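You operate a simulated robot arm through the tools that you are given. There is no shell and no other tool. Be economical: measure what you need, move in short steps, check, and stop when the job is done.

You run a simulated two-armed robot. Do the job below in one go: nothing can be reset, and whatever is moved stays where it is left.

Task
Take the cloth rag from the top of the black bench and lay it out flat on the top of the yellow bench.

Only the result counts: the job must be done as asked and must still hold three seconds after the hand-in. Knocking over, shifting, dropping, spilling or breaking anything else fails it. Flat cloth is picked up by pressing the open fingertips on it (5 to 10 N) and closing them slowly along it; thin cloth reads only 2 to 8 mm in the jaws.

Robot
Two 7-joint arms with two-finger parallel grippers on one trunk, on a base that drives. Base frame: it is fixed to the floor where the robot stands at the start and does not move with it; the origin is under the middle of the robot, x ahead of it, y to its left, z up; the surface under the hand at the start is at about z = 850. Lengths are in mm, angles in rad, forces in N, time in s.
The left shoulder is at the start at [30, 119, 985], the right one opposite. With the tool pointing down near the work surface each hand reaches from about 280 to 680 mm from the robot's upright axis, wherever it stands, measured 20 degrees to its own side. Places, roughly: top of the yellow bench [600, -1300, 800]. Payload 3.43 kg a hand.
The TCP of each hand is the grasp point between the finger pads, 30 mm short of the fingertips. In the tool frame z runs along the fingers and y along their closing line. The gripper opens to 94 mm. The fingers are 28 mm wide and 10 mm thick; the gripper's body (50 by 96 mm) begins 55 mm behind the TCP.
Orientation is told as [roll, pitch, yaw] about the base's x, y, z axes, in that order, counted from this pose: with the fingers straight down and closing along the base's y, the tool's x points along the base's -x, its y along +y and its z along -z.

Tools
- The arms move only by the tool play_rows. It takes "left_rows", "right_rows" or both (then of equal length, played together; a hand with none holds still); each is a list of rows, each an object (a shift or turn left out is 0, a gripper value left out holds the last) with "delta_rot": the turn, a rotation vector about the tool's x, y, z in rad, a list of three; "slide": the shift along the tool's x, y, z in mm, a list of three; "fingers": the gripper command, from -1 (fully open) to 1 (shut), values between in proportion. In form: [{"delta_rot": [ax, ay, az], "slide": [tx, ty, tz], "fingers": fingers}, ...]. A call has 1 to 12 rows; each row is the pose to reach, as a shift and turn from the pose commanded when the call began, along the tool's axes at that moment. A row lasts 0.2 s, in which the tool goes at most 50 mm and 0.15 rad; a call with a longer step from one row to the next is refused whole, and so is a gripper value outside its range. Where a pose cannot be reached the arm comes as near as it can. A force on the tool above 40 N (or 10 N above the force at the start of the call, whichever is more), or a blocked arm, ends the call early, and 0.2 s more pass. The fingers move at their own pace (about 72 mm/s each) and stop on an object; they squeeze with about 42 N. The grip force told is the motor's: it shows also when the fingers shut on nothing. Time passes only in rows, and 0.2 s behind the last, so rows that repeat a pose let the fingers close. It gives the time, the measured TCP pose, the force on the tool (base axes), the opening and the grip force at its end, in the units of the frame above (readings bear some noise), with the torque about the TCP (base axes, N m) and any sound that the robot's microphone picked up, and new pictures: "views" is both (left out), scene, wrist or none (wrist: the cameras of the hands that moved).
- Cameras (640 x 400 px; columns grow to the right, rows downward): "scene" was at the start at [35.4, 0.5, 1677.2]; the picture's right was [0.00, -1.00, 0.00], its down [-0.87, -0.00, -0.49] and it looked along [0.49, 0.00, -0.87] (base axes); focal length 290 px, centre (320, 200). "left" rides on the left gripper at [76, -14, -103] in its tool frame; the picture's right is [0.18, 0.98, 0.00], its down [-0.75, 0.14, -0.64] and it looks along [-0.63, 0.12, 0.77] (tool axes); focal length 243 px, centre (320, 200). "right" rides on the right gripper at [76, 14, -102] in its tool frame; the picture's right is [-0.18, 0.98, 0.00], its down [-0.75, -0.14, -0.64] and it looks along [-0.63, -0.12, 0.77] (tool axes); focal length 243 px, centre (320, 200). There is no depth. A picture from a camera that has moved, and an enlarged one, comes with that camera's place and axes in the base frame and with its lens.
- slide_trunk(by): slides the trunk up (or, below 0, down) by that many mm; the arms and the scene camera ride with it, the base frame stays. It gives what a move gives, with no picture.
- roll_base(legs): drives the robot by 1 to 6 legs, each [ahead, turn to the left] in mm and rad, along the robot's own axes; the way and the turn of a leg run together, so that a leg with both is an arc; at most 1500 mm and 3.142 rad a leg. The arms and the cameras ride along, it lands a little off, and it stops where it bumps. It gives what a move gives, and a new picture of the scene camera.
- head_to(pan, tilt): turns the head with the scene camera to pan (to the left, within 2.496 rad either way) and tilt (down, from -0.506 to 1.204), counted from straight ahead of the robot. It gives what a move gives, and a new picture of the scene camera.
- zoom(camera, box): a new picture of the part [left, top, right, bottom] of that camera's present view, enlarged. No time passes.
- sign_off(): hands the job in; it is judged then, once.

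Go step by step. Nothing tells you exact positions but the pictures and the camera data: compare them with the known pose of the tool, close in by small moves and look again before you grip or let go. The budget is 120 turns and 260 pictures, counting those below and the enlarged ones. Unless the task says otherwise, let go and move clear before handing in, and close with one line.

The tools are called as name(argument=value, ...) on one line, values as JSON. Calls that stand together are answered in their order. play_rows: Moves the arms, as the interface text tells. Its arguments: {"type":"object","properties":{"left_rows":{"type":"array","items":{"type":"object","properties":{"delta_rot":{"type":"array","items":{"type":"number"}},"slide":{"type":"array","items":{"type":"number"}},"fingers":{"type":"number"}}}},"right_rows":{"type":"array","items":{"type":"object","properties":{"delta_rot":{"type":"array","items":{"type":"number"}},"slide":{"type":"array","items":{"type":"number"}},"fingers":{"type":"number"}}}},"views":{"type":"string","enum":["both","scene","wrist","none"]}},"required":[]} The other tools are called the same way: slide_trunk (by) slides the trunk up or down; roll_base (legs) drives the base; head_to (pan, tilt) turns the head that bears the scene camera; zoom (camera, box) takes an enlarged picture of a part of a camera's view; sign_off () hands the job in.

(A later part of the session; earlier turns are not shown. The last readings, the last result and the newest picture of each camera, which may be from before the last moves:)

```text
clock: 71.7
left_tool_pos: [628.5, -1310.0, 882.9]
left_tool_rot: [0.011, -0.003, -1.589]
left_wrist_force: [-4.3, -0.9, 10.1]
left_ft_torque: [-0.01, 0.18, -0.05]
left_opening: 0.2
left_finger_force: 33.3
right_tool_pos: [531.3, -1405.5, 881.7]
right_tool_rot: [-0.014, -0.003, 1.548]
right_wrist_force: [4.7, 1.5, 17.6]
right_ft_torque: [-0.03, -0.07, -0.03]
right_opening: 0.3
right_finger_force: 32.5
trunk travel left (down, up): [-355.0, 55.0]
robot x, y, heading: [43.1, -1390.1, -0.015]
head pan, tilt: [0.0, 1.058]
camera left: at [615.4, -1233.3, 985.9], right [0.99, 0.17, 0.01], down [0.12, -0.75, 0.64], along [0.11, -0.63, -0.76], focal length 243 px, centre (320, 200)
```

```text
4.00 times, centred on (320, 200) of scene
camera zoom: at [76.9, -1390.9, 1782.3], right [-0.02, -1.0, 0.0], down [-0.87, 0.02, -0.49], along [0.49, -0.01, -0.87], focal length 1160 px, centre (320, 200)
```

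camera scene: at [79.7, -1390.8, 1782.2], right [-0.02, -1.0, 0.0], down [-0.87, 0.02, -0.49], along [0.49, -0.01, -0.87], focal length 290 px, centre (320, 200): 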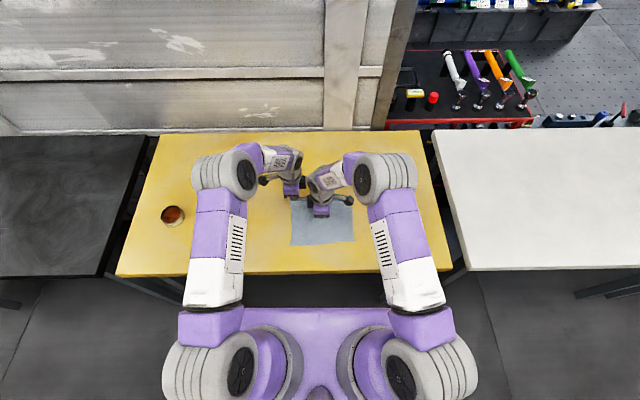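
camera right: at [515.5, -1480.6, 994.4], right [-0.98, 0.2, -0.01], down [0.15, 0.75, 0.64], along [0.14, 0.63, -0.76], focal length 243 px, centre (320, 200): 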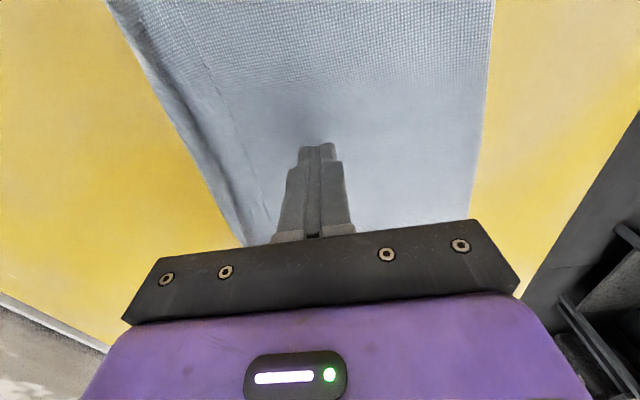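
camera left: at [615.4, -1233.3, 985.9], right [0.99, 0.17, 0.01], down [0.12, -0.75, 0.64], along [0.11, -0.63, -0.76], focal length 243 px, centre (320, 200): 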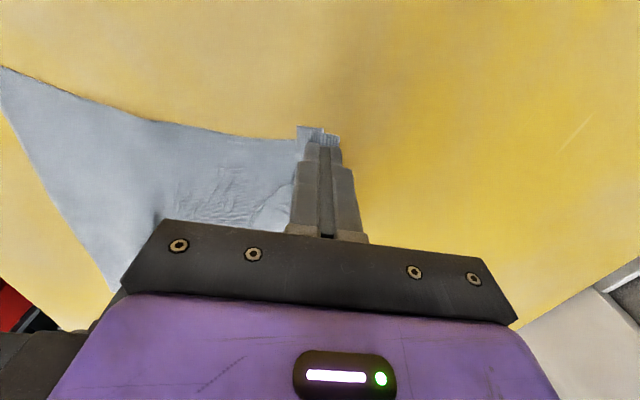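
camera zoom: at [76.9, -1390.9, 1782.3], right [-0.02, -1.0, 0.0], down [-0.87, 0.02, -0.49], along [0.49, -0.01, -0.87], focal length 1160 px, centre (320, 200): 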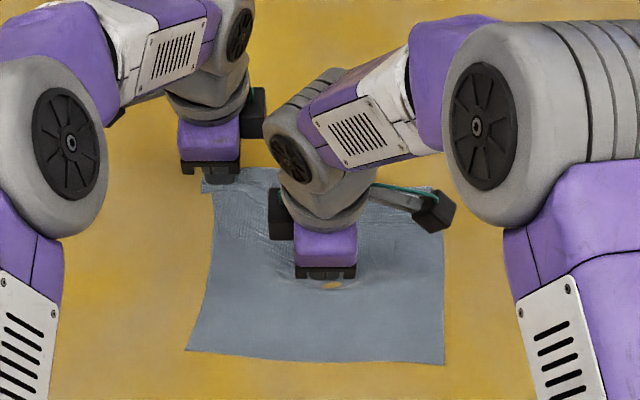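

Friction dragged both layers together, so pushing won't unroll it. Better: re-pick the rag at its near edge (single layer), let the flap hang open, and lay it again toward me. I lift both hands off first.

play_rows(left_rows=[{"slide": [0, 0, -20]}, {"slide": [0, 0, -60]}, {"slide": [0, 0, -100]}, {"slide": [0, -20, -120]}, {"slide": [0, -40, -120]}], right_rows=[{"slide": [0, 0, -20]}, {"slide": [0, 0, -60]}, {"slide": [30, 0, -100]}, {"slide": [60, 0, -120]}, {"slide": [90, 0, -120]}])

zoom(camera="scene", box=[240, 170, 400, 270])

```text
clock: 72.9
left_tool_pos: [589.1, -1310.7, 1002.5]
left_tool_rot: [0.008, 0.0, -1.588]
left_wrist_force: [-0.3, -0.6, -0.1]
left_ft_torque: [0.04, 0.0, 0.0]
left_opening: 0.0
left_finger_force: 33.0
right_tool_pos: [527.2, -1495.1, 999.7]
right_tool_rot: [-0.011, 0.0, 1.549]
right_wrist_force: [0.2, 0.0, 0.6]
right_ft_torque: [0.01, -0.02, 0.03]
right_opening: 0.0
right_finger_force: 33.1
trunk travel left (down, up): [-355.0, 55.0]
robot x, y, heading: [44.7, -1390.7, -0.016]
head pan, tilt: [0.0, 1.058]
camera scene: at [79.6, -1391.9, 1782.1], right [-0.02, -1.0, 0.0], down [-0.87, 0.02, -0.49], along [0.49, -0.01, -0.87], focal length 290 px, centre (320, 200)
camera right: at [511.7, -1571.0, 1101.5], right [-0.98, 0.2, -0.01], down [0.15, 0.75, 0.64], along [0.14, 0.63, -0.76], focal length 243 px, centre (320, 200)
camera left: at [575.9, -1233.4, 1105.3], right [0.99, 0.17, 0.01], down [0.12, -0.76, 0.64], along [0.11, -0.63, -0.77], focal length 243 px, centre (320, 200)
```

scene: 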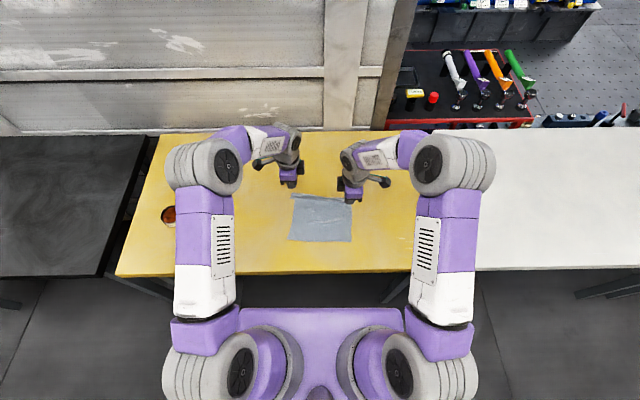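
right: 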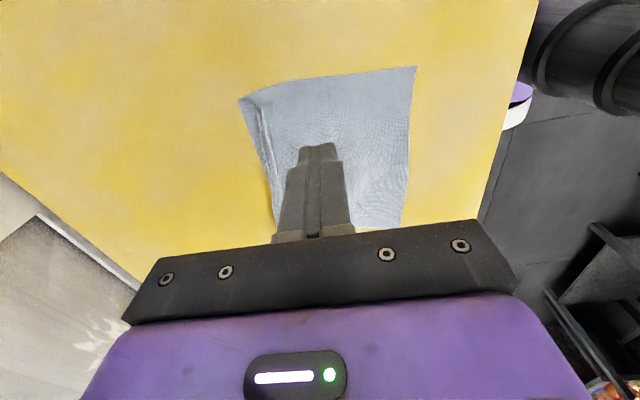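
left: 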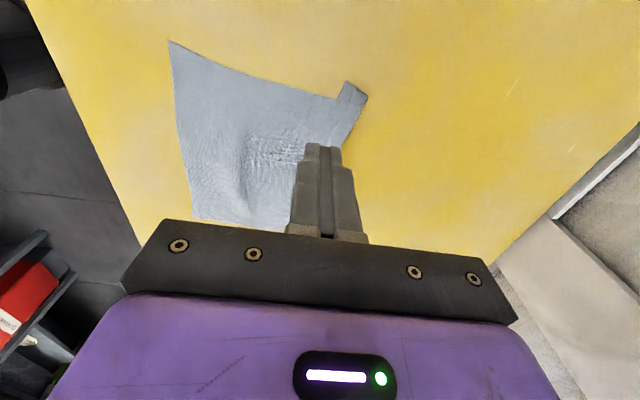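

```text
4.00 times, centred on (320, 220) of scene
camera zoom: at [79.6, -1391.9, 1782.1], right [-0.02, -1.0, 0.0], down [-0.87, 0.02, -0.49], along [0.49, -0.01, -0.87], focal length 1160 px, centre (320, 120)
```

zoom: 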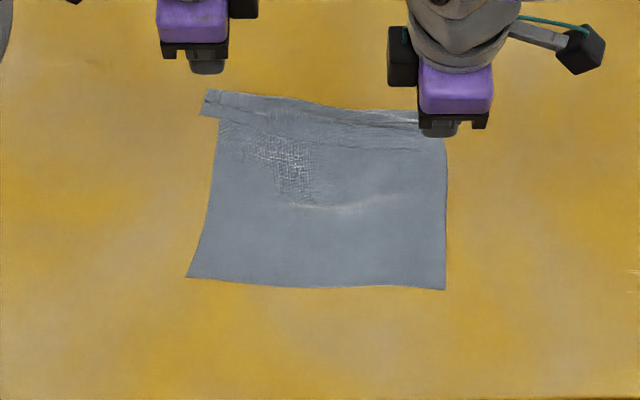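

The near edge is single-layer, with corners at about (452, -1284) and (437, -1505). I position each hand so one finger is just outside the edge, with an opening of about 30 mm.

play_rows(left_rows=[{"slide": [1, -20, 0], "fingers": 0.36}, {"slide": [2, -45, 0]}, {"slide": [3, -70, 10]}, {"slide": [5, -95, 30]}, {"slide": [6, -115, 55]}, {"slide": [6, -128, 80]}, {"slide": [6, -128, 100]}, {"slide": [6, -128, 112]}, {"slide": [6, -128, 112]}], right_rows=[{"slide": [-1, 15, 0], "fingers": 0.36}, {"slide": [-2, 30, 0]}, {"slide": [-3, 45, 10]}, {"slide": [-4, 60, 30]}, {"slide": [-5, 75, 55]}, {"slide": [-5, 79, 80]}, {"slide": [-5, 79, 100]}, {"slide": [-5, 79, 110]}, {"slide": [-5, 79, 110]}], views="wrist")

```text
clock: 74.9
left_tool_pos: [462.8, -1301.3, 889.0]
left_tool_rot: [0.008, -0.003, -1.589]
left_wrist_force: [-0.5, 0.9, 0.4]
left_ft_torque: [-0.02, -0.04, 0.02]
left_opening: 30.4
left_finger_force: 0.0
right_tool_pos: [452.5, -1486.5, 887.2]
right_tool_rot: [-0.01, -0.001, 1.549]
right_wrist_force: [0.1, 0.3, -0.3]
right_ft_torque: [0.0, -0.01, 0.01]
right_opening: 30.1
right_finger_force: 0.1
trunk travel left (down, up): [-355.0, 55.0]
robot x, y, heading: [44.0, -1391.9, -0.014]
head pan, tilt: [0.0, 1.058]
camera right: at [434.6, -1563.1, 990.2], right [-0.98, 0.2, -0.01], down [0.15, 0.75, 0.65], along [0.14, 0.63, -0.76], focal length 243 px, centre (320, 200)
camera left: at [448.9, -1224.6, 991.6], right [0.99, 0.17, 0.01], down [0.12, -0.76, 0.64], along [0.11, -0.63, -0.76], focal length 243 px, centre (320, 200)
```

right: 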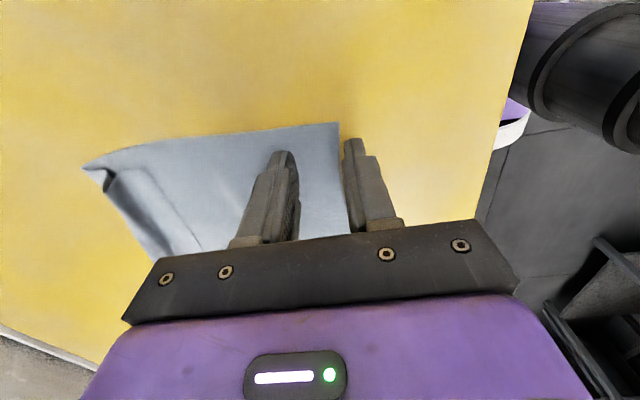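
left: 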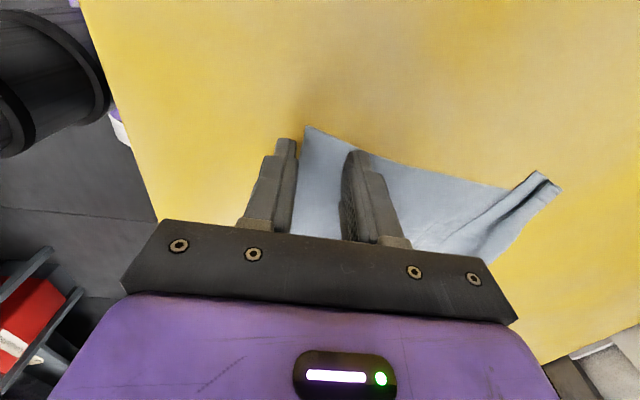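

Near fingers sit just outside the edge. I press down to contact.

play_rows(left_rows=[{"slide": [0, 0, 4]}, {"slide": [0, 0, 7]}, {"slide": [0, 0, 7.5]}, {"slide": [0, 0, 7.5]}], right_rows=[{"slide": [0, 0, 3]}, {"slide": [0, 0, 5.5]}, {"slide": [0, 0, 6]}, {"slide": [0, 0, 6]}], views="none")

```text
clock: 75.9
left_tool_pos: [462.8, -1301.1, 880.7]
left_tool_rot: [0.01, -0.001, -1.587]
left_wrist_force: [0.1, 0.3, 3.9]
left_ft_torque: [0.03, -0.09, 0.0]
left_opening: 30.0
left_finger_force: 0.1
right_tool_pos: [452.4, -1486.7, 883.8]
right_tool_rot: [-0.011, -0.001, 1.55]
right_wrist_force: [-1.1, 0.3, 0.9]
right_ft_torque: [0.04, -0.03, 0.0]
right_opening: 30.0
right_finger_force: 0.1
trunk travel left (down, up): [-355.0, 55.0]
robot x, y, heading: [42.2, -1388.2, -0.019]
head pan, tilt: [0.0, 1.058]
```

play_rows(left_rows=[{"slide": [0, 0, 0.4]}, {"slide": [0, 0, 0.4]}, {"slide": [0, 0, 0.4]}], right_rows=[{"slide": [0, 0, 1]}, {"slide": [0, 0, 1.5]}, {"slide": [0, 0, 1.5]}], views="none")

```text
clock: 76.7
left_tool_pos: [460.9, -1301.3, 880.7]
left_tool_rot: [0.011, -0.001, -1.587]
left_wrist_force: [0.4, 1.3, 9.3]
left_ft_torque: [0.02, -0.18, 0.01]
left_opening: 30.8
left_finger_force: 0.7
right_tool_pos: [451.1, -1488.1, 881.7]
right_tool_rot: [-0.01, 0.0, 1.551]
right_wrist_force: [-0.3, 0.0, 0.0]
right_ft_torque: [0.0, 0.02, -0.01]
right_opening: 30.4
right_finger_force: 0.0
trunk travel left (down, up): [-355.0, 55.0]
robot x, y, heading: [43.7, -1388.2, -0.024]
head pan, tilt: [0.0, 1.058]
```

play_rows(left_rows=[{"slide": [0, 0, 0]}, {"slide": [0, 0, 0]}, {"slide": [0, 0, 0]}], right_rows=[{"slide": [0, 0, 0.7]}, {"slide": [0, 0, 1]}, {"slide": [0, 0, 1]}], views="none")

```text
clock: 77.5
left_tool_pos: [461.9, -1299.4, 881.4]
left_tool_rot: [0.01, -0.002, -1.588]
left_wrist_force: [1.8, 1.0, 8.9]
left_ft_torque: [0.02, -0.21, 0.02]
left_opening: 31.0
left_finger_force: 1.3
right_tool_pos: [451.5, -1487.2, 881.8]
right_tool_rot: [-0.013, -0.001, 1.55]
right_wrist_force: [-0.6, -0.5, 7.7]
right_ft_torque: [-0.12, -0.14, -0.05]
right_opening: 29.9
right_finger_force: 0.1
trunk travel left (down, up): [-355.0, 55.0]
robot x, y, heading: [44.9, -1391.1, -0.022]
head pan, tilt: [0.0, 1.058]
```

Both are at about 8 N. Now I close slowly, partway.

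play_rows(left_rows=[{"fingers": 0.41}, {"fingers": 0.46}, {"fingers": 0.51}, {"fingers": 0.56}, {"fingers": 0.61}, {"fingers": 0.66}, {"fingers": 0.7}], right_rows=[{"fingers": 0.41}, {"fingers": 0.46}, {"fingers": 0.51}, {"fingers": 0.56}, {"fingers": 0.61}, {"fingers": 0.66}, {"fingers": 0.7}], views="wrist")

```text
clock: 79.1
left_tool_pos: [460.2, -1300.8, 881.3]
left_tool_rot: [0.011, -0.001, -1.587]
left_wrist_force: [-1.6, 0.1, 8.3]
left_ft_torque: [-0.01, -0.03, 0.01]
left_opening: 13.3
left_finger_force: 0.1
right_tool_pos: [451.5, -1486.7, 881.7]
right_tool_rot: [-0.013, -0.002, 1.55]
right_wrist_force: [-0.8, 0.0, 11.5]
right_ft_torque: [-0.12, -0.11, 0.02]
right_opening: 14.0
right_finger_force: 0.2
trunk travel left (down, up): [-355.0, 55.0]
robot x, y, heading: [49.2, -1390.5, -0.017]
head pan, tilt: [0.0, 1.058]
camera right: at [433.6, -1563.4, 982.9], right [-0.98, 0.2, -0.01], down [0.15, 0.75, 0.65], along [0.14, 0.63, -0.76], focal length 243 px, centre (320, 200)
camera left: at [447.3, -1224.1, 983.8], right [0.99, 0.17, 0.01], down [0.12, -0.76, 0.64], along [0.12, -0.63, -0.76], focal length 243 px, centre (320, 200)
```

right: 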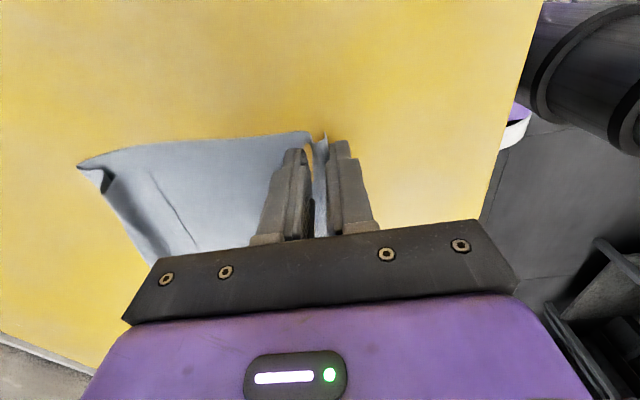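
left: 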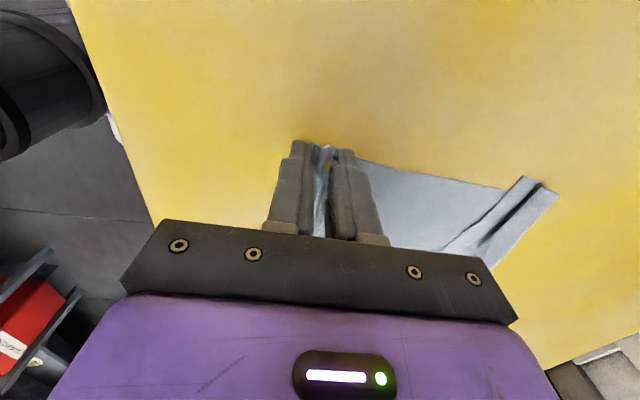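

The edge is curling up against the near fingers as hoped. I close fully.

play_rows(left_rows=[{"fingers": 0.75}, {"fingers": 0.8}, {"fingers": 0.85}, {"fingers": 0.9}, {"fingers": 0.95}, {"fingers": 1}, {"fingers": 1}, {"fingers": 1}], right_rows=[{"fingers": 0.75}, {"fingers": 0.8}, {"fingers": 0.85}, {"fingers": 0.9}, {"fingers": 0.95}, {"fingers": 1}, {"fingers": 1}, {"fingers": 1}], views="wrist")

zoom(camera="right", box=[260, 100, 380, 200])

zoom(camera="left", box=[260, 100, 380, 200])

```text
clock: 80.9
left_tool_pos: [460.9, -1300.2, 881.6]
left_tool_rot: [0.01, -0.002, -1.588]
left_wrist_force: [-0.1, -0.4, 8.9]
left_ft_torque: [-0.02, -0.04, 0.02]
left_opening: 2.4
left_finger_force: 37.1
right_tool_pos: [451.5, -1488.2, 879.1]
right_tool_rot: [-0.012, -0.003, 1.55]
right_wrist_force: [2.6, 1.2, 16.1]
right_ft_torque: [-0.07, -0.1, 0.02]
right_opening: 2.4
right_finger_force: 36.4
trunk travel left (down, up): [-355.0, 55.0]
robot x, y, heading: [47.1, -1391.9, -0.022]
head pan, tilt: [0.0, 1.058]
camera right: at [433.8, -1563.2, 982.9], right [-0.98, 0.2, -0.01], down [0.15, 0.75, 0.65], along [0.14, 0.63, -0.76], focal length 243 px, centre (320, 200)
camera left: at [447.7, -1224.0, 983.8], right [0.99, 0.17, 0.01], down [0.12, -0.75, 0.64], along [0.12, -0.63, -0.76], focal length 243 px, centre (320, 200)
```

right: 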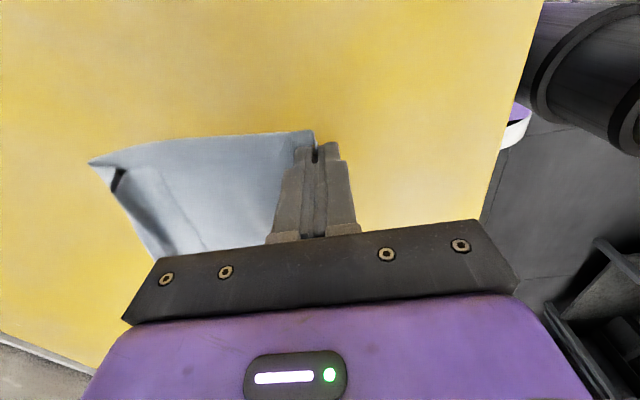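
left: 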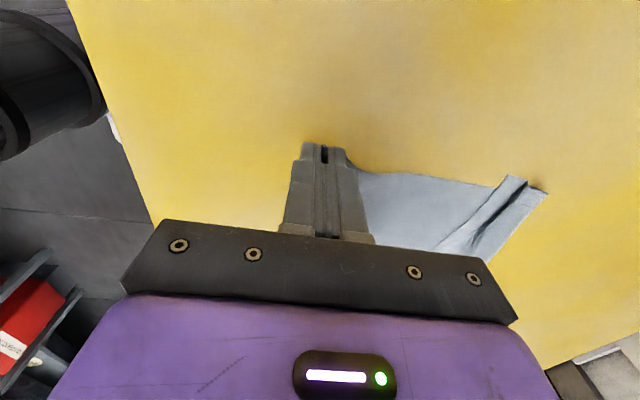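

```text
4.00 times, centred on (320, 150) of right
camera zoom: at [433.8, -1563.2, 982.9], right [-0.98, 0.2, -0.01], down [0.15, 0.75, 0.65], along [0.14, 0.63, -0.76], focal length 970 px, centre (320, 400)
```

zoom: 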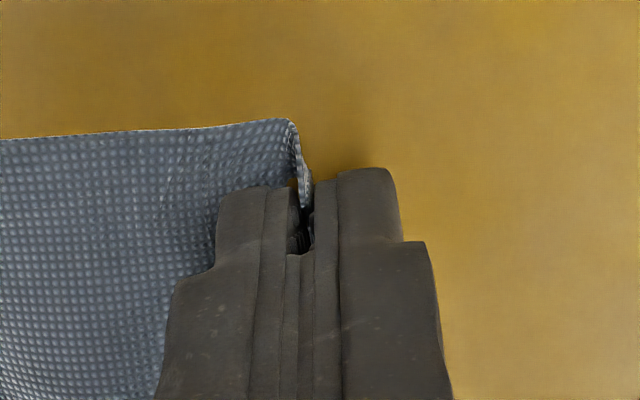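

```text
4.00 times, centred on (320, 150) of left
camera zoom: at [447.7, -1224.0, 983.8], right [0.99, 0.17, 0.01], down [0.12, -0.75, 0.64], along [0.12, -0.63, -0.76], focal length 970 px, centre (320, 400)
```

zoom: 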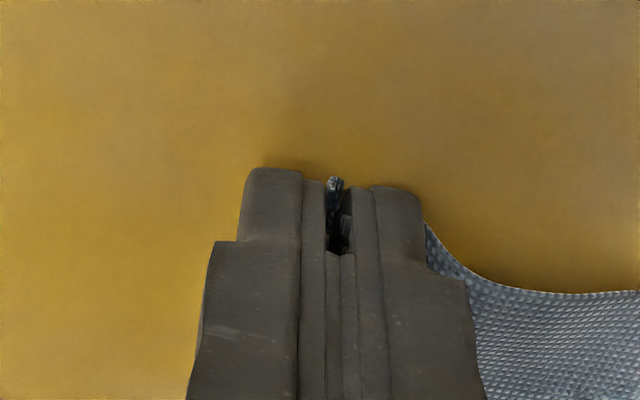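

Both hands hold just the edge, with no tail. I lift straight up.

play_rows(left_rows=[{"slide": [0, 0, -10]}, {"slide": [0, 0, -30]}, {"slide": [0, 0, -55]}, {"slide": [0, 0, -80]}, {"slide": [0, 0, -110]}, {"slide": [0, 0, -140]}, {"slide": [0, 0, -170]}, {"slide": [0, 0, -200]}, {"slide": [0, 0, -230]}, {"slide": [0, 0, -260]}, {"slide": [0, 0, -285]}, {"slide": [0, 0, -300]}], right_rows=[{"slide": [0, 0, -10]}, {"slide": [0, 0, -30]}, {"slide": [0, 0, -55]}, {"slide": [0, 0, -80]}, {"slide": [0, 0, -110]}, {"slide": [0, 0, -140]}, {"slide": [0, 0, -170]}, {"slide": [0, 0, -200]}, {"slide": [0, 0, -230]}, {"slide": [0, 0, -260]}, {"slide": [0, 0, -285]}, {"slide": [0, 0, -300]}])

zoom(camera="scene", box=[240, 150, 400, 250])

```text
clock: 83.5
left_tool_pos: [458.6, -1301.0, 1180.5]
left_tool_rot: [0.012, -0.001, -1.587]
left_wrist_force: [0.5, -2.1, 0.3]
left_ft_torque: [-0.01, -0.02, 0.02]
left_opening: 2.1
left_finger_force: 37.1
right_tool_pos: [448.3, -1487.3, 1180.5]
right_tool_rot: [-0.011, -0.001, 1.55]
right_wrist_force: [-1.3, 0.8, -0.4]
right_ft_torque: [0.01, 0.0, 0.02]
right_opening: 1.9
right_finger_force: 36.6
trunk travel left (down, up): [-355.0, 55.0]
robot x, y, heading: [44.1, -1387.7, -0.016]
head pan, tilt: [0.0, 1.058]
camera scene: at [79.2, -1390.7, 1782.2], right [-0.02, -1.0, 0.0], down [-0.87, 0.02, -0.49], along [0.49, -0.01, -0.87], focal length 290 px, centre (320, 200)
camera right: at [431.5, -1563.6, 1283.2], right [-0.98, 0.2, -0.01], down [0.15, 0.75, 0.64], along [0.14, 0.63, -0.76], focal length 243 px, centre (320, 200)
camera left: at [444.7, -1223.7, 1283.4], right [0.99, 0.17, 0.01], down [0.12, -0.76, 0.64], along [0.11, -0.63, -0.76], focal length 243 px, centre (320, 200)
```

scene: 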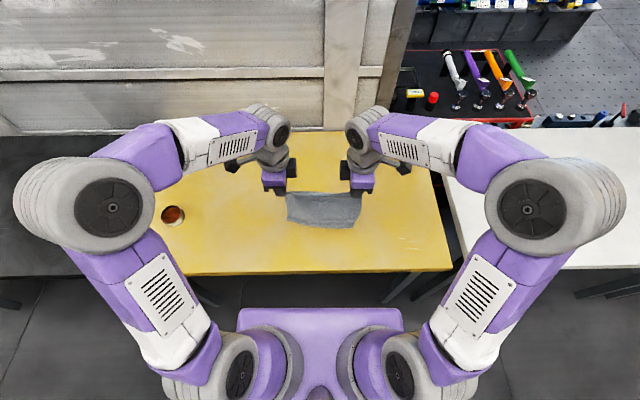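
right: 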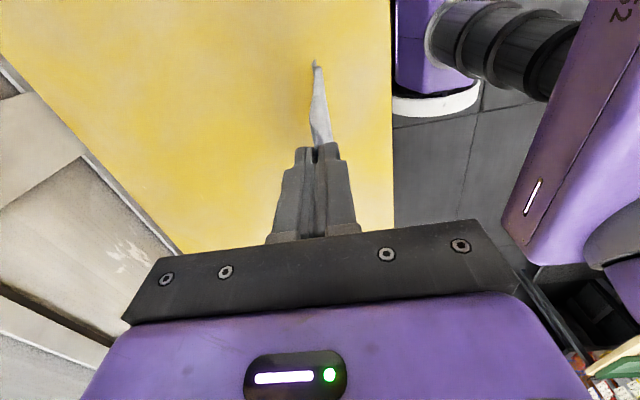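
left: 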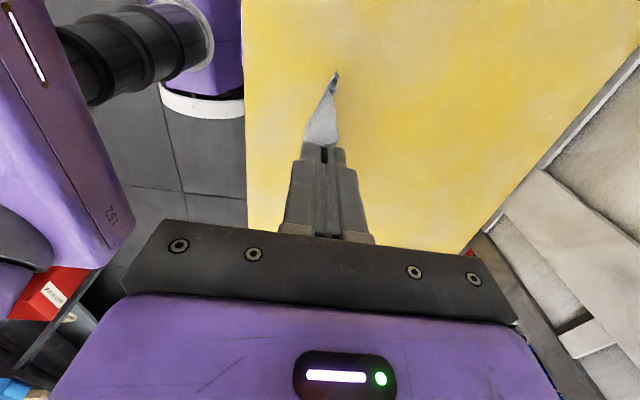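

```text
4.00 times, centred on (320, 200) of scene
camera zoom: at [79.2, -1390.7, 1782.2], right [-0.02, -1.0, 0.0], down [-0.87, 0.02, -0.49], along [0.49, -0.01, -0.87], focal length 1160 px, centre (320, 200)
```

zoom: 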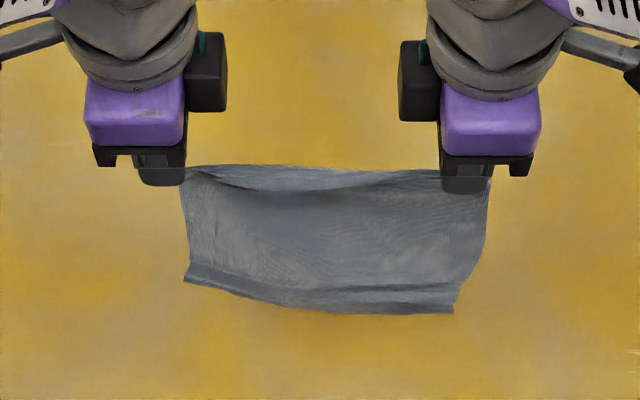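

zoom(camera="scene", box=[280, 185, 360, 235])

zoom(camera="left", box=[280, 50, 380, 150])

zoom(camera="right", box=[270, 45, 370, 145])

```text
8.00 times, centred on (320, 210) of scene
camera zoom: at [79.2, -1390.7, 1782.2], right [-0.02, -1.0, 0.0], down [-0.87, 0.02, -0.49], along [0.49, -0.01, -0.87], focal length 2320 px, centre (320, 120)
```

zoom: 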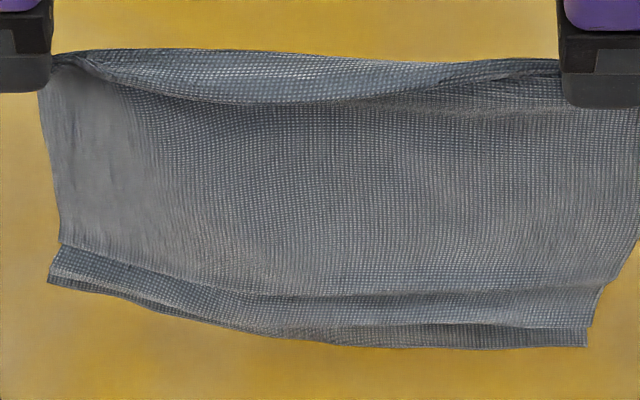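

```text
4.00 times, centred on (330, 100) of left
camera zoom: at [444.7, -1223.7, 1283.4], right [0.99, 0.17, 0.01], down [0.12, -0.76, 0.64], along [0.11, -0.63, -0.76], focal length 970 px, centre (280, 600)
```

zoom: 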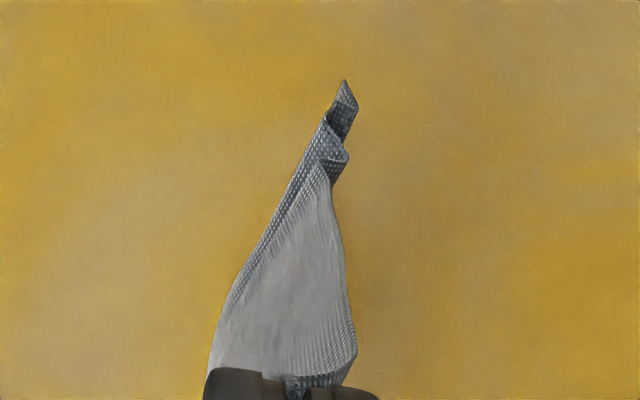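

```text
4.00 times, centred on (320, 95) of right
camera zoom: at [431.5, -1563.6, 1283.2], right [-0.98, 0.2, -0.01], down [0.15, 0.75, 0.64], along [0.14, 0.63, -0.76], focal length 970 px, centre (320, 620)
```

zoom: 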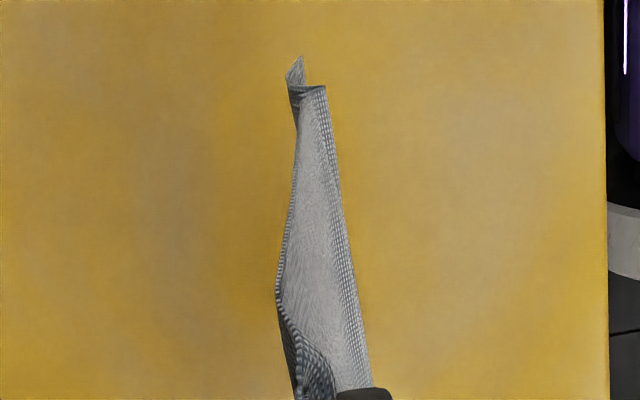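

The flap has fallen mostly open (a slight zig-zag near the bottom). I raise the trunk for reach and move forward to x≈675, keeping the rag off the bench.

slide_trunk(by=50)

play_rows(left_rows=[{"slide": [0, 15, 0]}, {"slide": [0, 35, 5]}, {"slide": [0, 60, 12]}, {"slide": [0, 85, 20]}, {"slide": [0, 110, 30]}, {"slide": [0, 135, 40]}, {"slide": [0, 160, 50]}, {"slide": [0, 185, 60]}, {"slide": [0, 205, 68]}, {"slide": [0, 214, 75]}, {"slide": [0, 214, 75]}, {"slide": [0, 214, 75]}], right_rows=[{"slide": [0, -15, 0]}, {"slide": [0, -35, 5]}, {"slide": [0, -60, 12]}, {"slide": [0, -85, 20]}, {"slide": [0, -110, 30]}, {"slide": [0, -135, 40]}, {"slide": [0, -160, 50]}, {"slide": [0, -185, 60]}, {"slide": [0, -210, 68]}, {"slide": [0, -221, 75]}, {"slide": [0, -221, 75]}, {"slide": [0, -221, 75]}])

zoom(camera="right", box=[270, 45, 370, 145])

zoom(camera="scene", box=[240, 130, 400, 230])

```text
clock: 84.5
left_tool_pos: [458.0, -1300.9, 1229.7]
left_tool_rot: [0.009, -0.002, -1.588]
left_wrist_force: [-0.7, -0.2, -0.4]
left_ft_torque: [-0.02, -0.01, 0.02]
left_opening: 2.2
left_finger_force: 36.5
right_tool_pos: [449.2, -1488.0, 1230.5]
right_tool_rot: [-0.011, -0.001, 1.548]
right_wrist_force: [1.6, 0.9, 1.2]
right_ft_torque: [-0.02, -0.02, 0.03]
right_opening: 2.2
right_finger_force: 37.3
trunk travel left (down, up): [-405.0, 5.0]
robot x, y, heading: [44.4, -1389.9, -0.021]
head pan, tilt: [0.0, 1.058]
```

```text
clock: 87.0
left_tool_pos: [674.3, -1306.0, 1156.3]
left_tool_rot: [0.009, -0.001, -1.589]
left_wrist_force: [0.3, 0.2, 0.5]
left_ft_torque: [0.02, -0.01, 0.05]
left_opening: 2.1
left_finger_force: 37.1
right_tool_pos: [671.0, -1491.7, 1157.3]
right_tool_rot: [-0.012, -0.002, 1.55]
right_wrist_force: [0.0, 1.0, 0.4]
right_ft_torque: [0.0, 0.0, 0.01]
right_opening: 2.3
right_finger_force: 36.2
trunk travel left (down, up): [-405.0, 5.0]
robot x, y, heading: [43.5, -1392.4, -0.011]
head pan, tilt: [0.0, 1.058]
camera scene: at [80.0, -1390.7, 1832.2], right [-0.02, -1.0, 0.0], down [-0.87, 0.02, -0.49], along [0.49, -0.01, -0.87], focal length 290 px, centre (320, 200)
camera right: at [654.2, -1567.7, 1260.4], right [-0.98, 0.2, -0.01], down [0.15, 0.75, 0.64], along [0.14, 0.63, -0.76], focal length 243 px, centre (320, 200)
camera left: at [660.6, -1228.8, 1259.8], right [0.99, 0.17, 0.01], down [0.12, -0.76, 0.64], along [0.11, -0.63, -0.76], focal length 243 px, centre (320, 200)
```

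scene: 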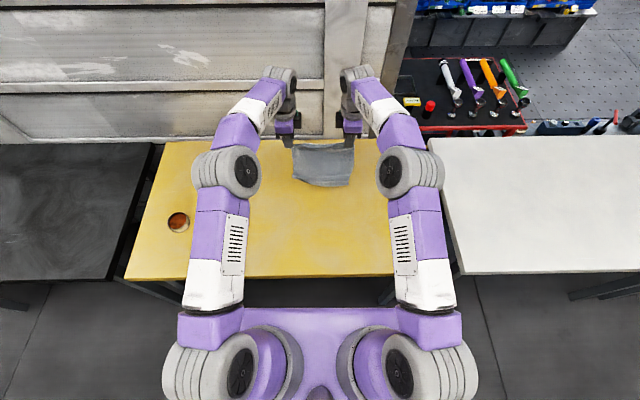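
right: 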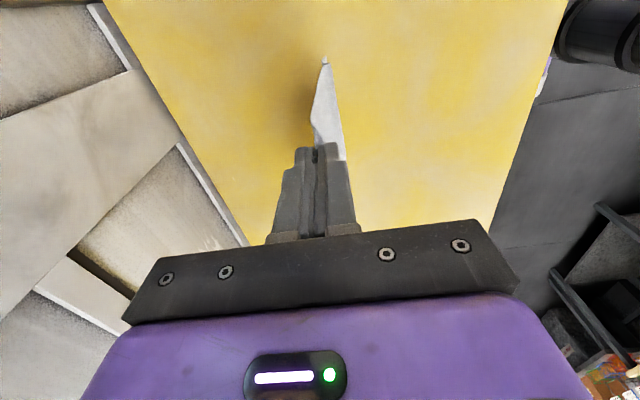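
left: 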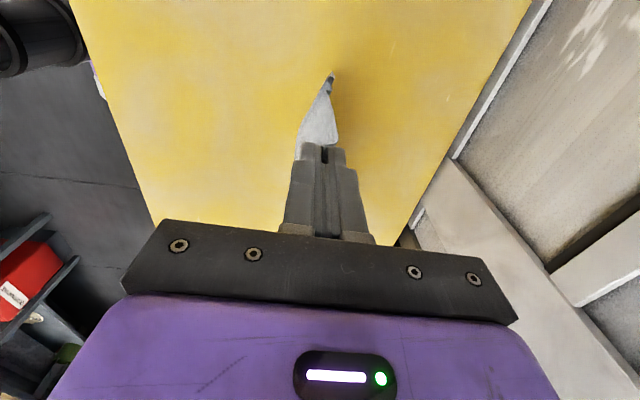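

```text
4.00 times, centred on (320, 95) of right
camera zoom: at [654.2, -1567.7, 1260.4], right [-0.98, 0.2, -0.01], down [0.15, 0.75, 0.64], along [0.14, 0.63, -0.76], focal length 970 px, centre (320, 620)
```

zoom: 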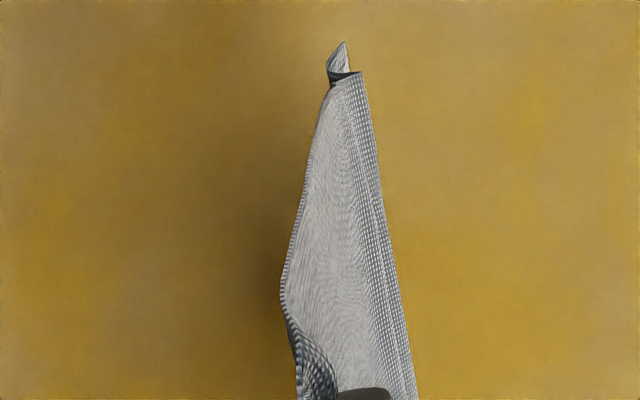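

```text
4.00 times, centred on (320, 180) of scene
camera zoom: at [80.0, -1390.7, 1832.2], right [-0.02, -1.0, 0.0], down [-0.87, 0.02, -0.49], along [0.49, -0.01, -0.87], focal length 1160 px, centre (320, 280)
```

zoom: 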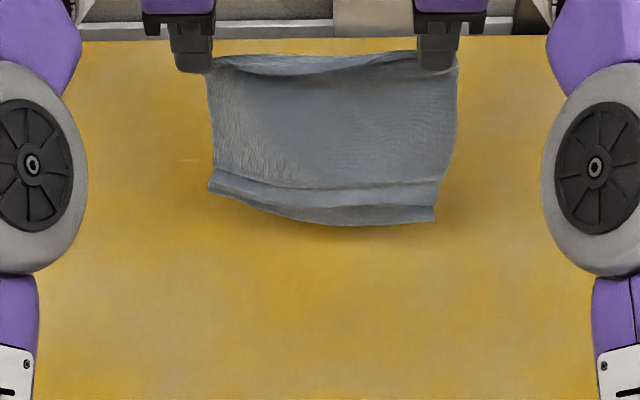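

Now the lay toward the robot: I start moving back just before touchdown so that the lower edge trails outward.

play_rows(left_rows=[{"slide": [0, -6, 8]}, {"slide": [0, -16, 18]}, {"slide": [0, -28, 30]}, {"slide": [0, -41, 44]}, {"slide": [0, -55, 58]}, {"slide": [0, -70, 73]}, {"slide": [0, -85, 88]}, {"slide": [0, -100, 103]}, {"slide": [0, -115, 118]}, {"slide": [0, -128, 132]}, {"slide": [0, -128, 132]}], right_rows=[{"slide": [0, 6, 8]}, {"slide": [0, 16, 18]}, {"slide": [0, 28, 30]}, {"slide": [0, 41, 44]}, {"slide": [0, 55, 58]}, {"slide": [0, 70, 73]}, {"slide": [0, 85, 88]}, {"slide": [0, 100, 103]}, {"slide": [0, 115, 118]}, {"slide": [0, 128, 132]}, {"slide": [0, 128, 132]}])

zoom(camera="scene", box=[240, 150, 400, 250])

```text
clock: 89.5
left_tool_pos: [546.6, -1302.1, 1023.5]
left_tool_rot: [0.008, 0.0, -1.587]
left_wrist_force: [-0.4, -0.5, -0.8]
left_ft_torque: [0.01, -0.04, -0.01]
left_opening: 2.0
left_finger_force: 37.0
right_tool_pos: [543.0, -1489.6, 1023.1]
right_tool_rot: [-0.01, -0.002, 1.549]
right_wrist_force: [-0.4, -0.1, 0.1]
right_ft_torque: [0.03, -0.02, 0.0]
right_opening: 1.7
right_finger_force: 36.6
trunk travel left (down, up): [-405.0, 5.0]
robot x, y, heading: [42.3, -1389.8, -0.021]
head pan, tilt: [0.0, 1.058]
camera scene: at [79.7, -1390.8, 1832.2], right [-0.02, -1.0, 0.0], down [-0.87, 0.02, -0.49], along [0.49, -0.01, -0.87], focal length 290 px, centre (320, 200)
camera right: at [527.1, -1565.4, 1125.3], right [-0.98, 0.2, -0.01], down [0.15, 0.75, 0.64], along [0.14, 0.63, -0.76], focal length 243 px, centre (320, 200)
camera left: at [533.4, -1226.4, 1126.8], right [0.99, 0.17, 0.01], down [0.12, -0.76, 0.64], along [0.11, -0.63, -0.76], focal length 243 px, centre (320, 200)
```

scene: 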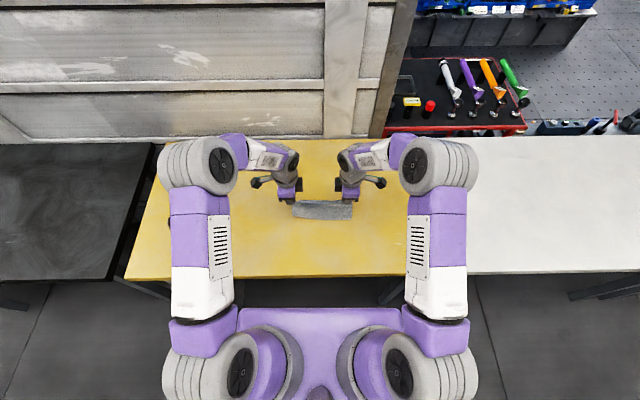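
right: 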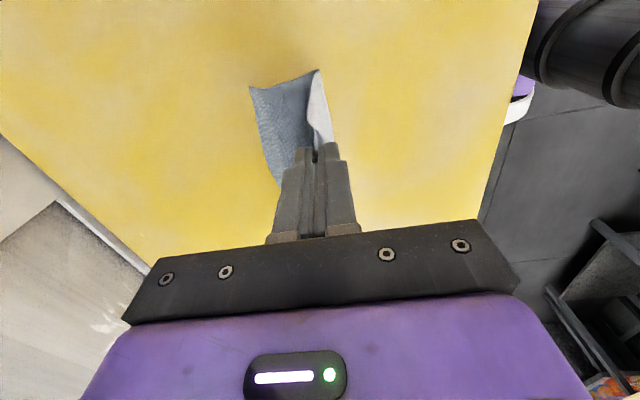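
left: 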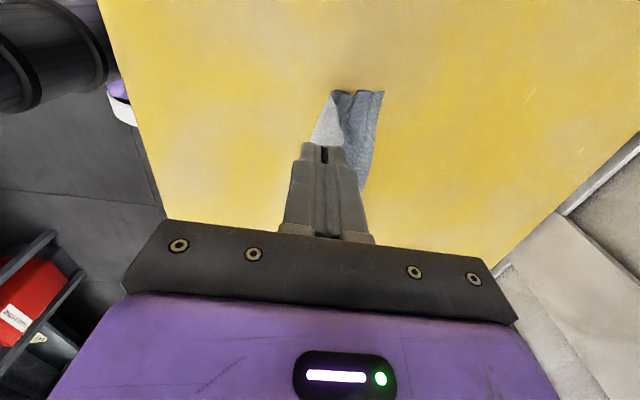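

```text
4.00 times, centred on (320, 200) of scene
camera zoom: at [79.7, -1390.8, 1832.2], right [-0.02, -1.0, 0.0], down [-0.87, 0.02, -0.49], along [0.49, -0.01, -0.87], focal length 1160 px, centre (320, 200)
```

zoom: 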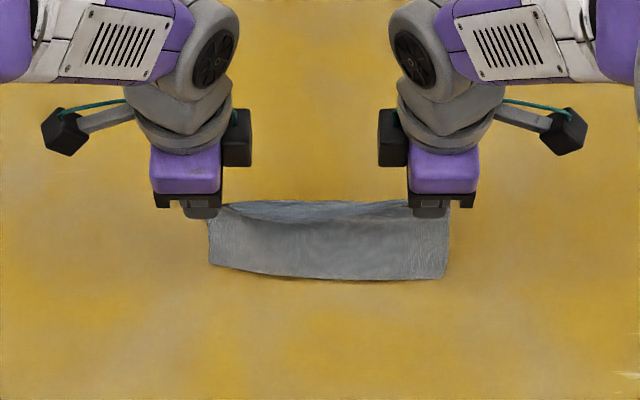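

The far edge is down at x≈618 and trailing properly. The bench front edge is at about x 330, so there's room. I continue down and back.

play_rows(left_rows=[{"slide": [0, -14, 14]}, {"slide": [0, -29, 28]}, {"slide": [0, -44, 42]}, {"slide": [0, -59, 56]}, {"slide": [0, -74, 70]}, {"slide": [0, -89, 84]}, {"slide": [0, -104, 98]}, {"slide": [0, -118, 112]}, {"slide": [0, -132, 122]}, {"slide": [0, -146, 130]}, {"slide": [0, -156, 134]}, {"slide": [0, -156, 134]}], right_rows=[{"slide": [0, 14, 14]}, {"slide": [0, 29, 28]}, {"slide": [0, 44, 42]}, {"slide": [0, 59, 56]}, {"slide": [0, 74, 70]}, {"slide": [0, 89, 84]}, {"slide": [0, 104, 98]}, {"slide": [0, 118, 112]}, {"slide": [0, 132, 122]}, {"slide": [0, 146, 130]}, {"slide": [0, 156, 134]}, {"slide": [0, 156, 134]}])

zoom(camera="scene", box=[240, 180, 400, 280])

```text
clock: 92.0
left_tool_pos: [392.4, -1299.8, 887.5]
left_tool_rot: [0.008, -0.001, -1.588]
left_wrist_force: [-0.5, 0.5, 0.9]
left_ft_torque: [-0.02, -0.01, -0.03]
left_opening: 1.9
left_finger_force: 37.0
right_tool_pos: [389.2, -1486.9, 889.5]
right_tool_rot: [-0.009, -0.001, 1.549]
right_wrist_force: [0.8, 0.2, -0.5]
right_ft_torque: [0.02, -0.01, -0.04]
right_opening: 1.9
right_finger_force: 36.7
trunk travel left (down, up): [-405.0, 5.0]
robot x, y, heading: [49.0, -1390.3, -0.014]
head pan, tilt: [0.0, 1.058]
camera scene: at [79.9, -1390.7, 1832.2], right [-0.02, -1.0, 0.0], down [-0.87, 0.02, -0.49], along [0.49, -0.01, -0.87], focal length 290 px, centre (320, 200)
camera right: at [372.5, -1562.6, 991.1], right [-0.98, 0.2, -0.01], down [0.15, 0.75, 0.64], along [0.14, 0.63, -0.76], focal length 243 px, centre (320, 200)
camera left: at [379.0, -1223.3, 990.3], right [0.99, 0.17, 0.01], down [0.12, -0.76, 0.64], along [0.11, -0.63, -0.76], focal length 243 px, centre (320, 200)
```

scene: 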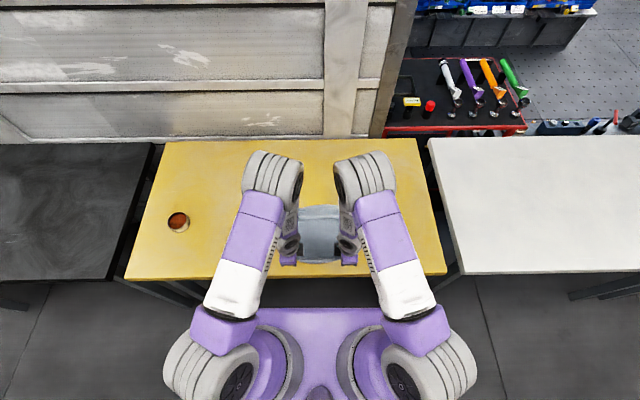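
right: 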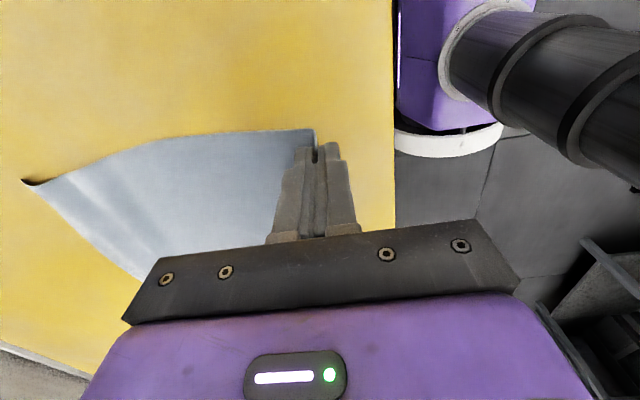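
left: 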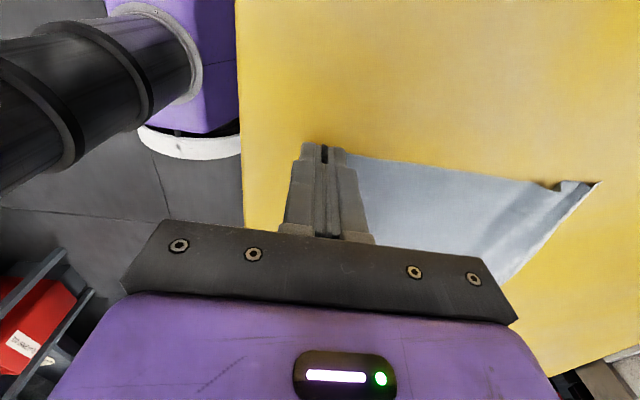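

```text
4.00 times, centred on (320, 230) of scene
camera zoom: at [79.9, -1390.7, 1832.2], right [-0.02, -1.0, 0.0], down [-0.87, 0.02, -0.49], along [0.49, -0.01, -0.87], focal length 1160 px, centre (320, 80)
```

zoom: 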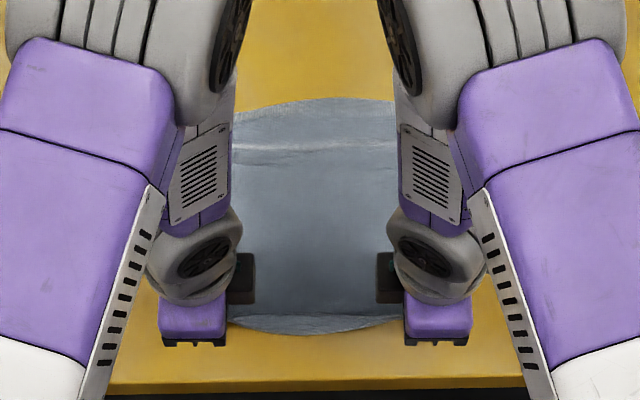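

The flap is open and the rag nearly flat. I draw back 12 mm to take out the slack and lower to the surface.

play_rows(left_rows=[{"slide": [0, -5, 2]}, {"slide": [0, -10, 3]}, {"slide": [0, -13, 4]}, {"slide": [0, -13, 5]}, {"slide": [0, -13, 5]}], right_rows=[{"slide": [0, 5, 2]}, {"slide": [0, 10, 4]}, {"slide": [0, 13, 5]}, {"slide": [0, 13, 6]}, {"slide": [0, 13, 6]}], views="wrist")

zoom(camera="scene", box=[240, 180, 400, 280])

```text
clock: 93.2
left_tool_pos: [378.4, -1299.8, 883.0]
left_tool_rot: [0.009, 0.0, -1.589]
left_wrist_force: [-0.7, -0.2, -0.6]
left_ft_torque: [-0.03, -0.04, -0.03]
left_opening: 2.3
left_finger_force: 37.3
right_tool_pos: [375.9, -1486.2, 882.4]
right_tool_rot: [-0.01, -0.002, 1.55]
right_wrist_force: [-0.1, 0.0, 1.3]
right_ft_torque: [0.01, -0.01, -0.02]
right_opening: 1.8
right_finger_force: 36.2
trunk travel left (down, up): [-405.0, 5.0]
robot x, y, heading: [42.1, -1389.9, -0.021]
head pan, tilt: [0.0, 1.058]
camera right: at [359.3, -1562.1, 984.9], right [-0.98, 0.2, -0.01], down [0.15, 0.75, 0.64], along [0.14, 0.63, -0.76], focal length 243 px, centre (320, 200)
camera left: at [365.3, -1223.1, 985.7], right [0.99, 0.17, 0.01], down [0.12, -0.76, 0.64], along [0.11, -0.63, -0.76], focal length 243 px, centre (320, 200)
```

right: 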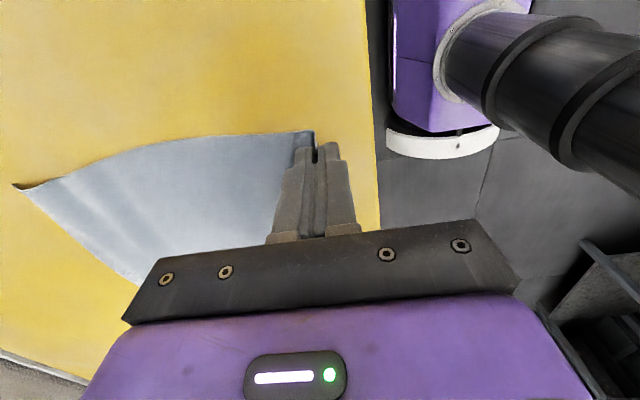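
left: 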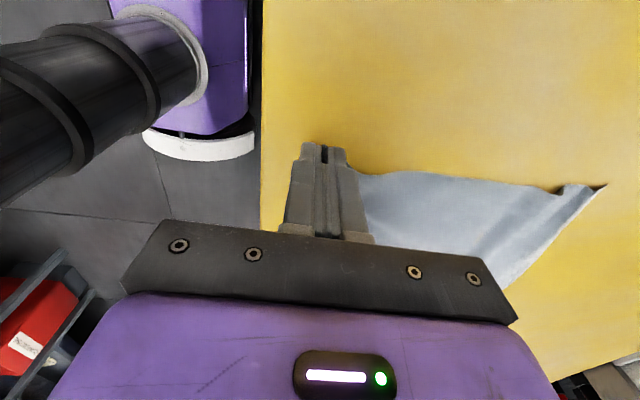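

```text
4.00 times, centred on (320, 230) of scene
camera zoom: at [79.5, -1390.7, 1832.2], right [-0.02, -1.0, 0.0], down [-0.87, 0.02, -0.49], along [0.49, -0.01, -0.87], focal length 1160 px, centre (320, 80)
```

zoom: 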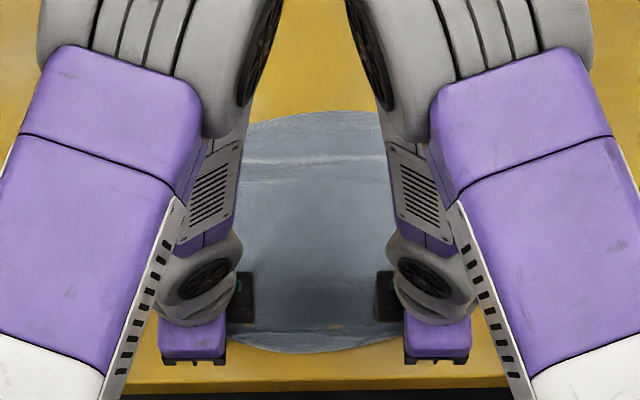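

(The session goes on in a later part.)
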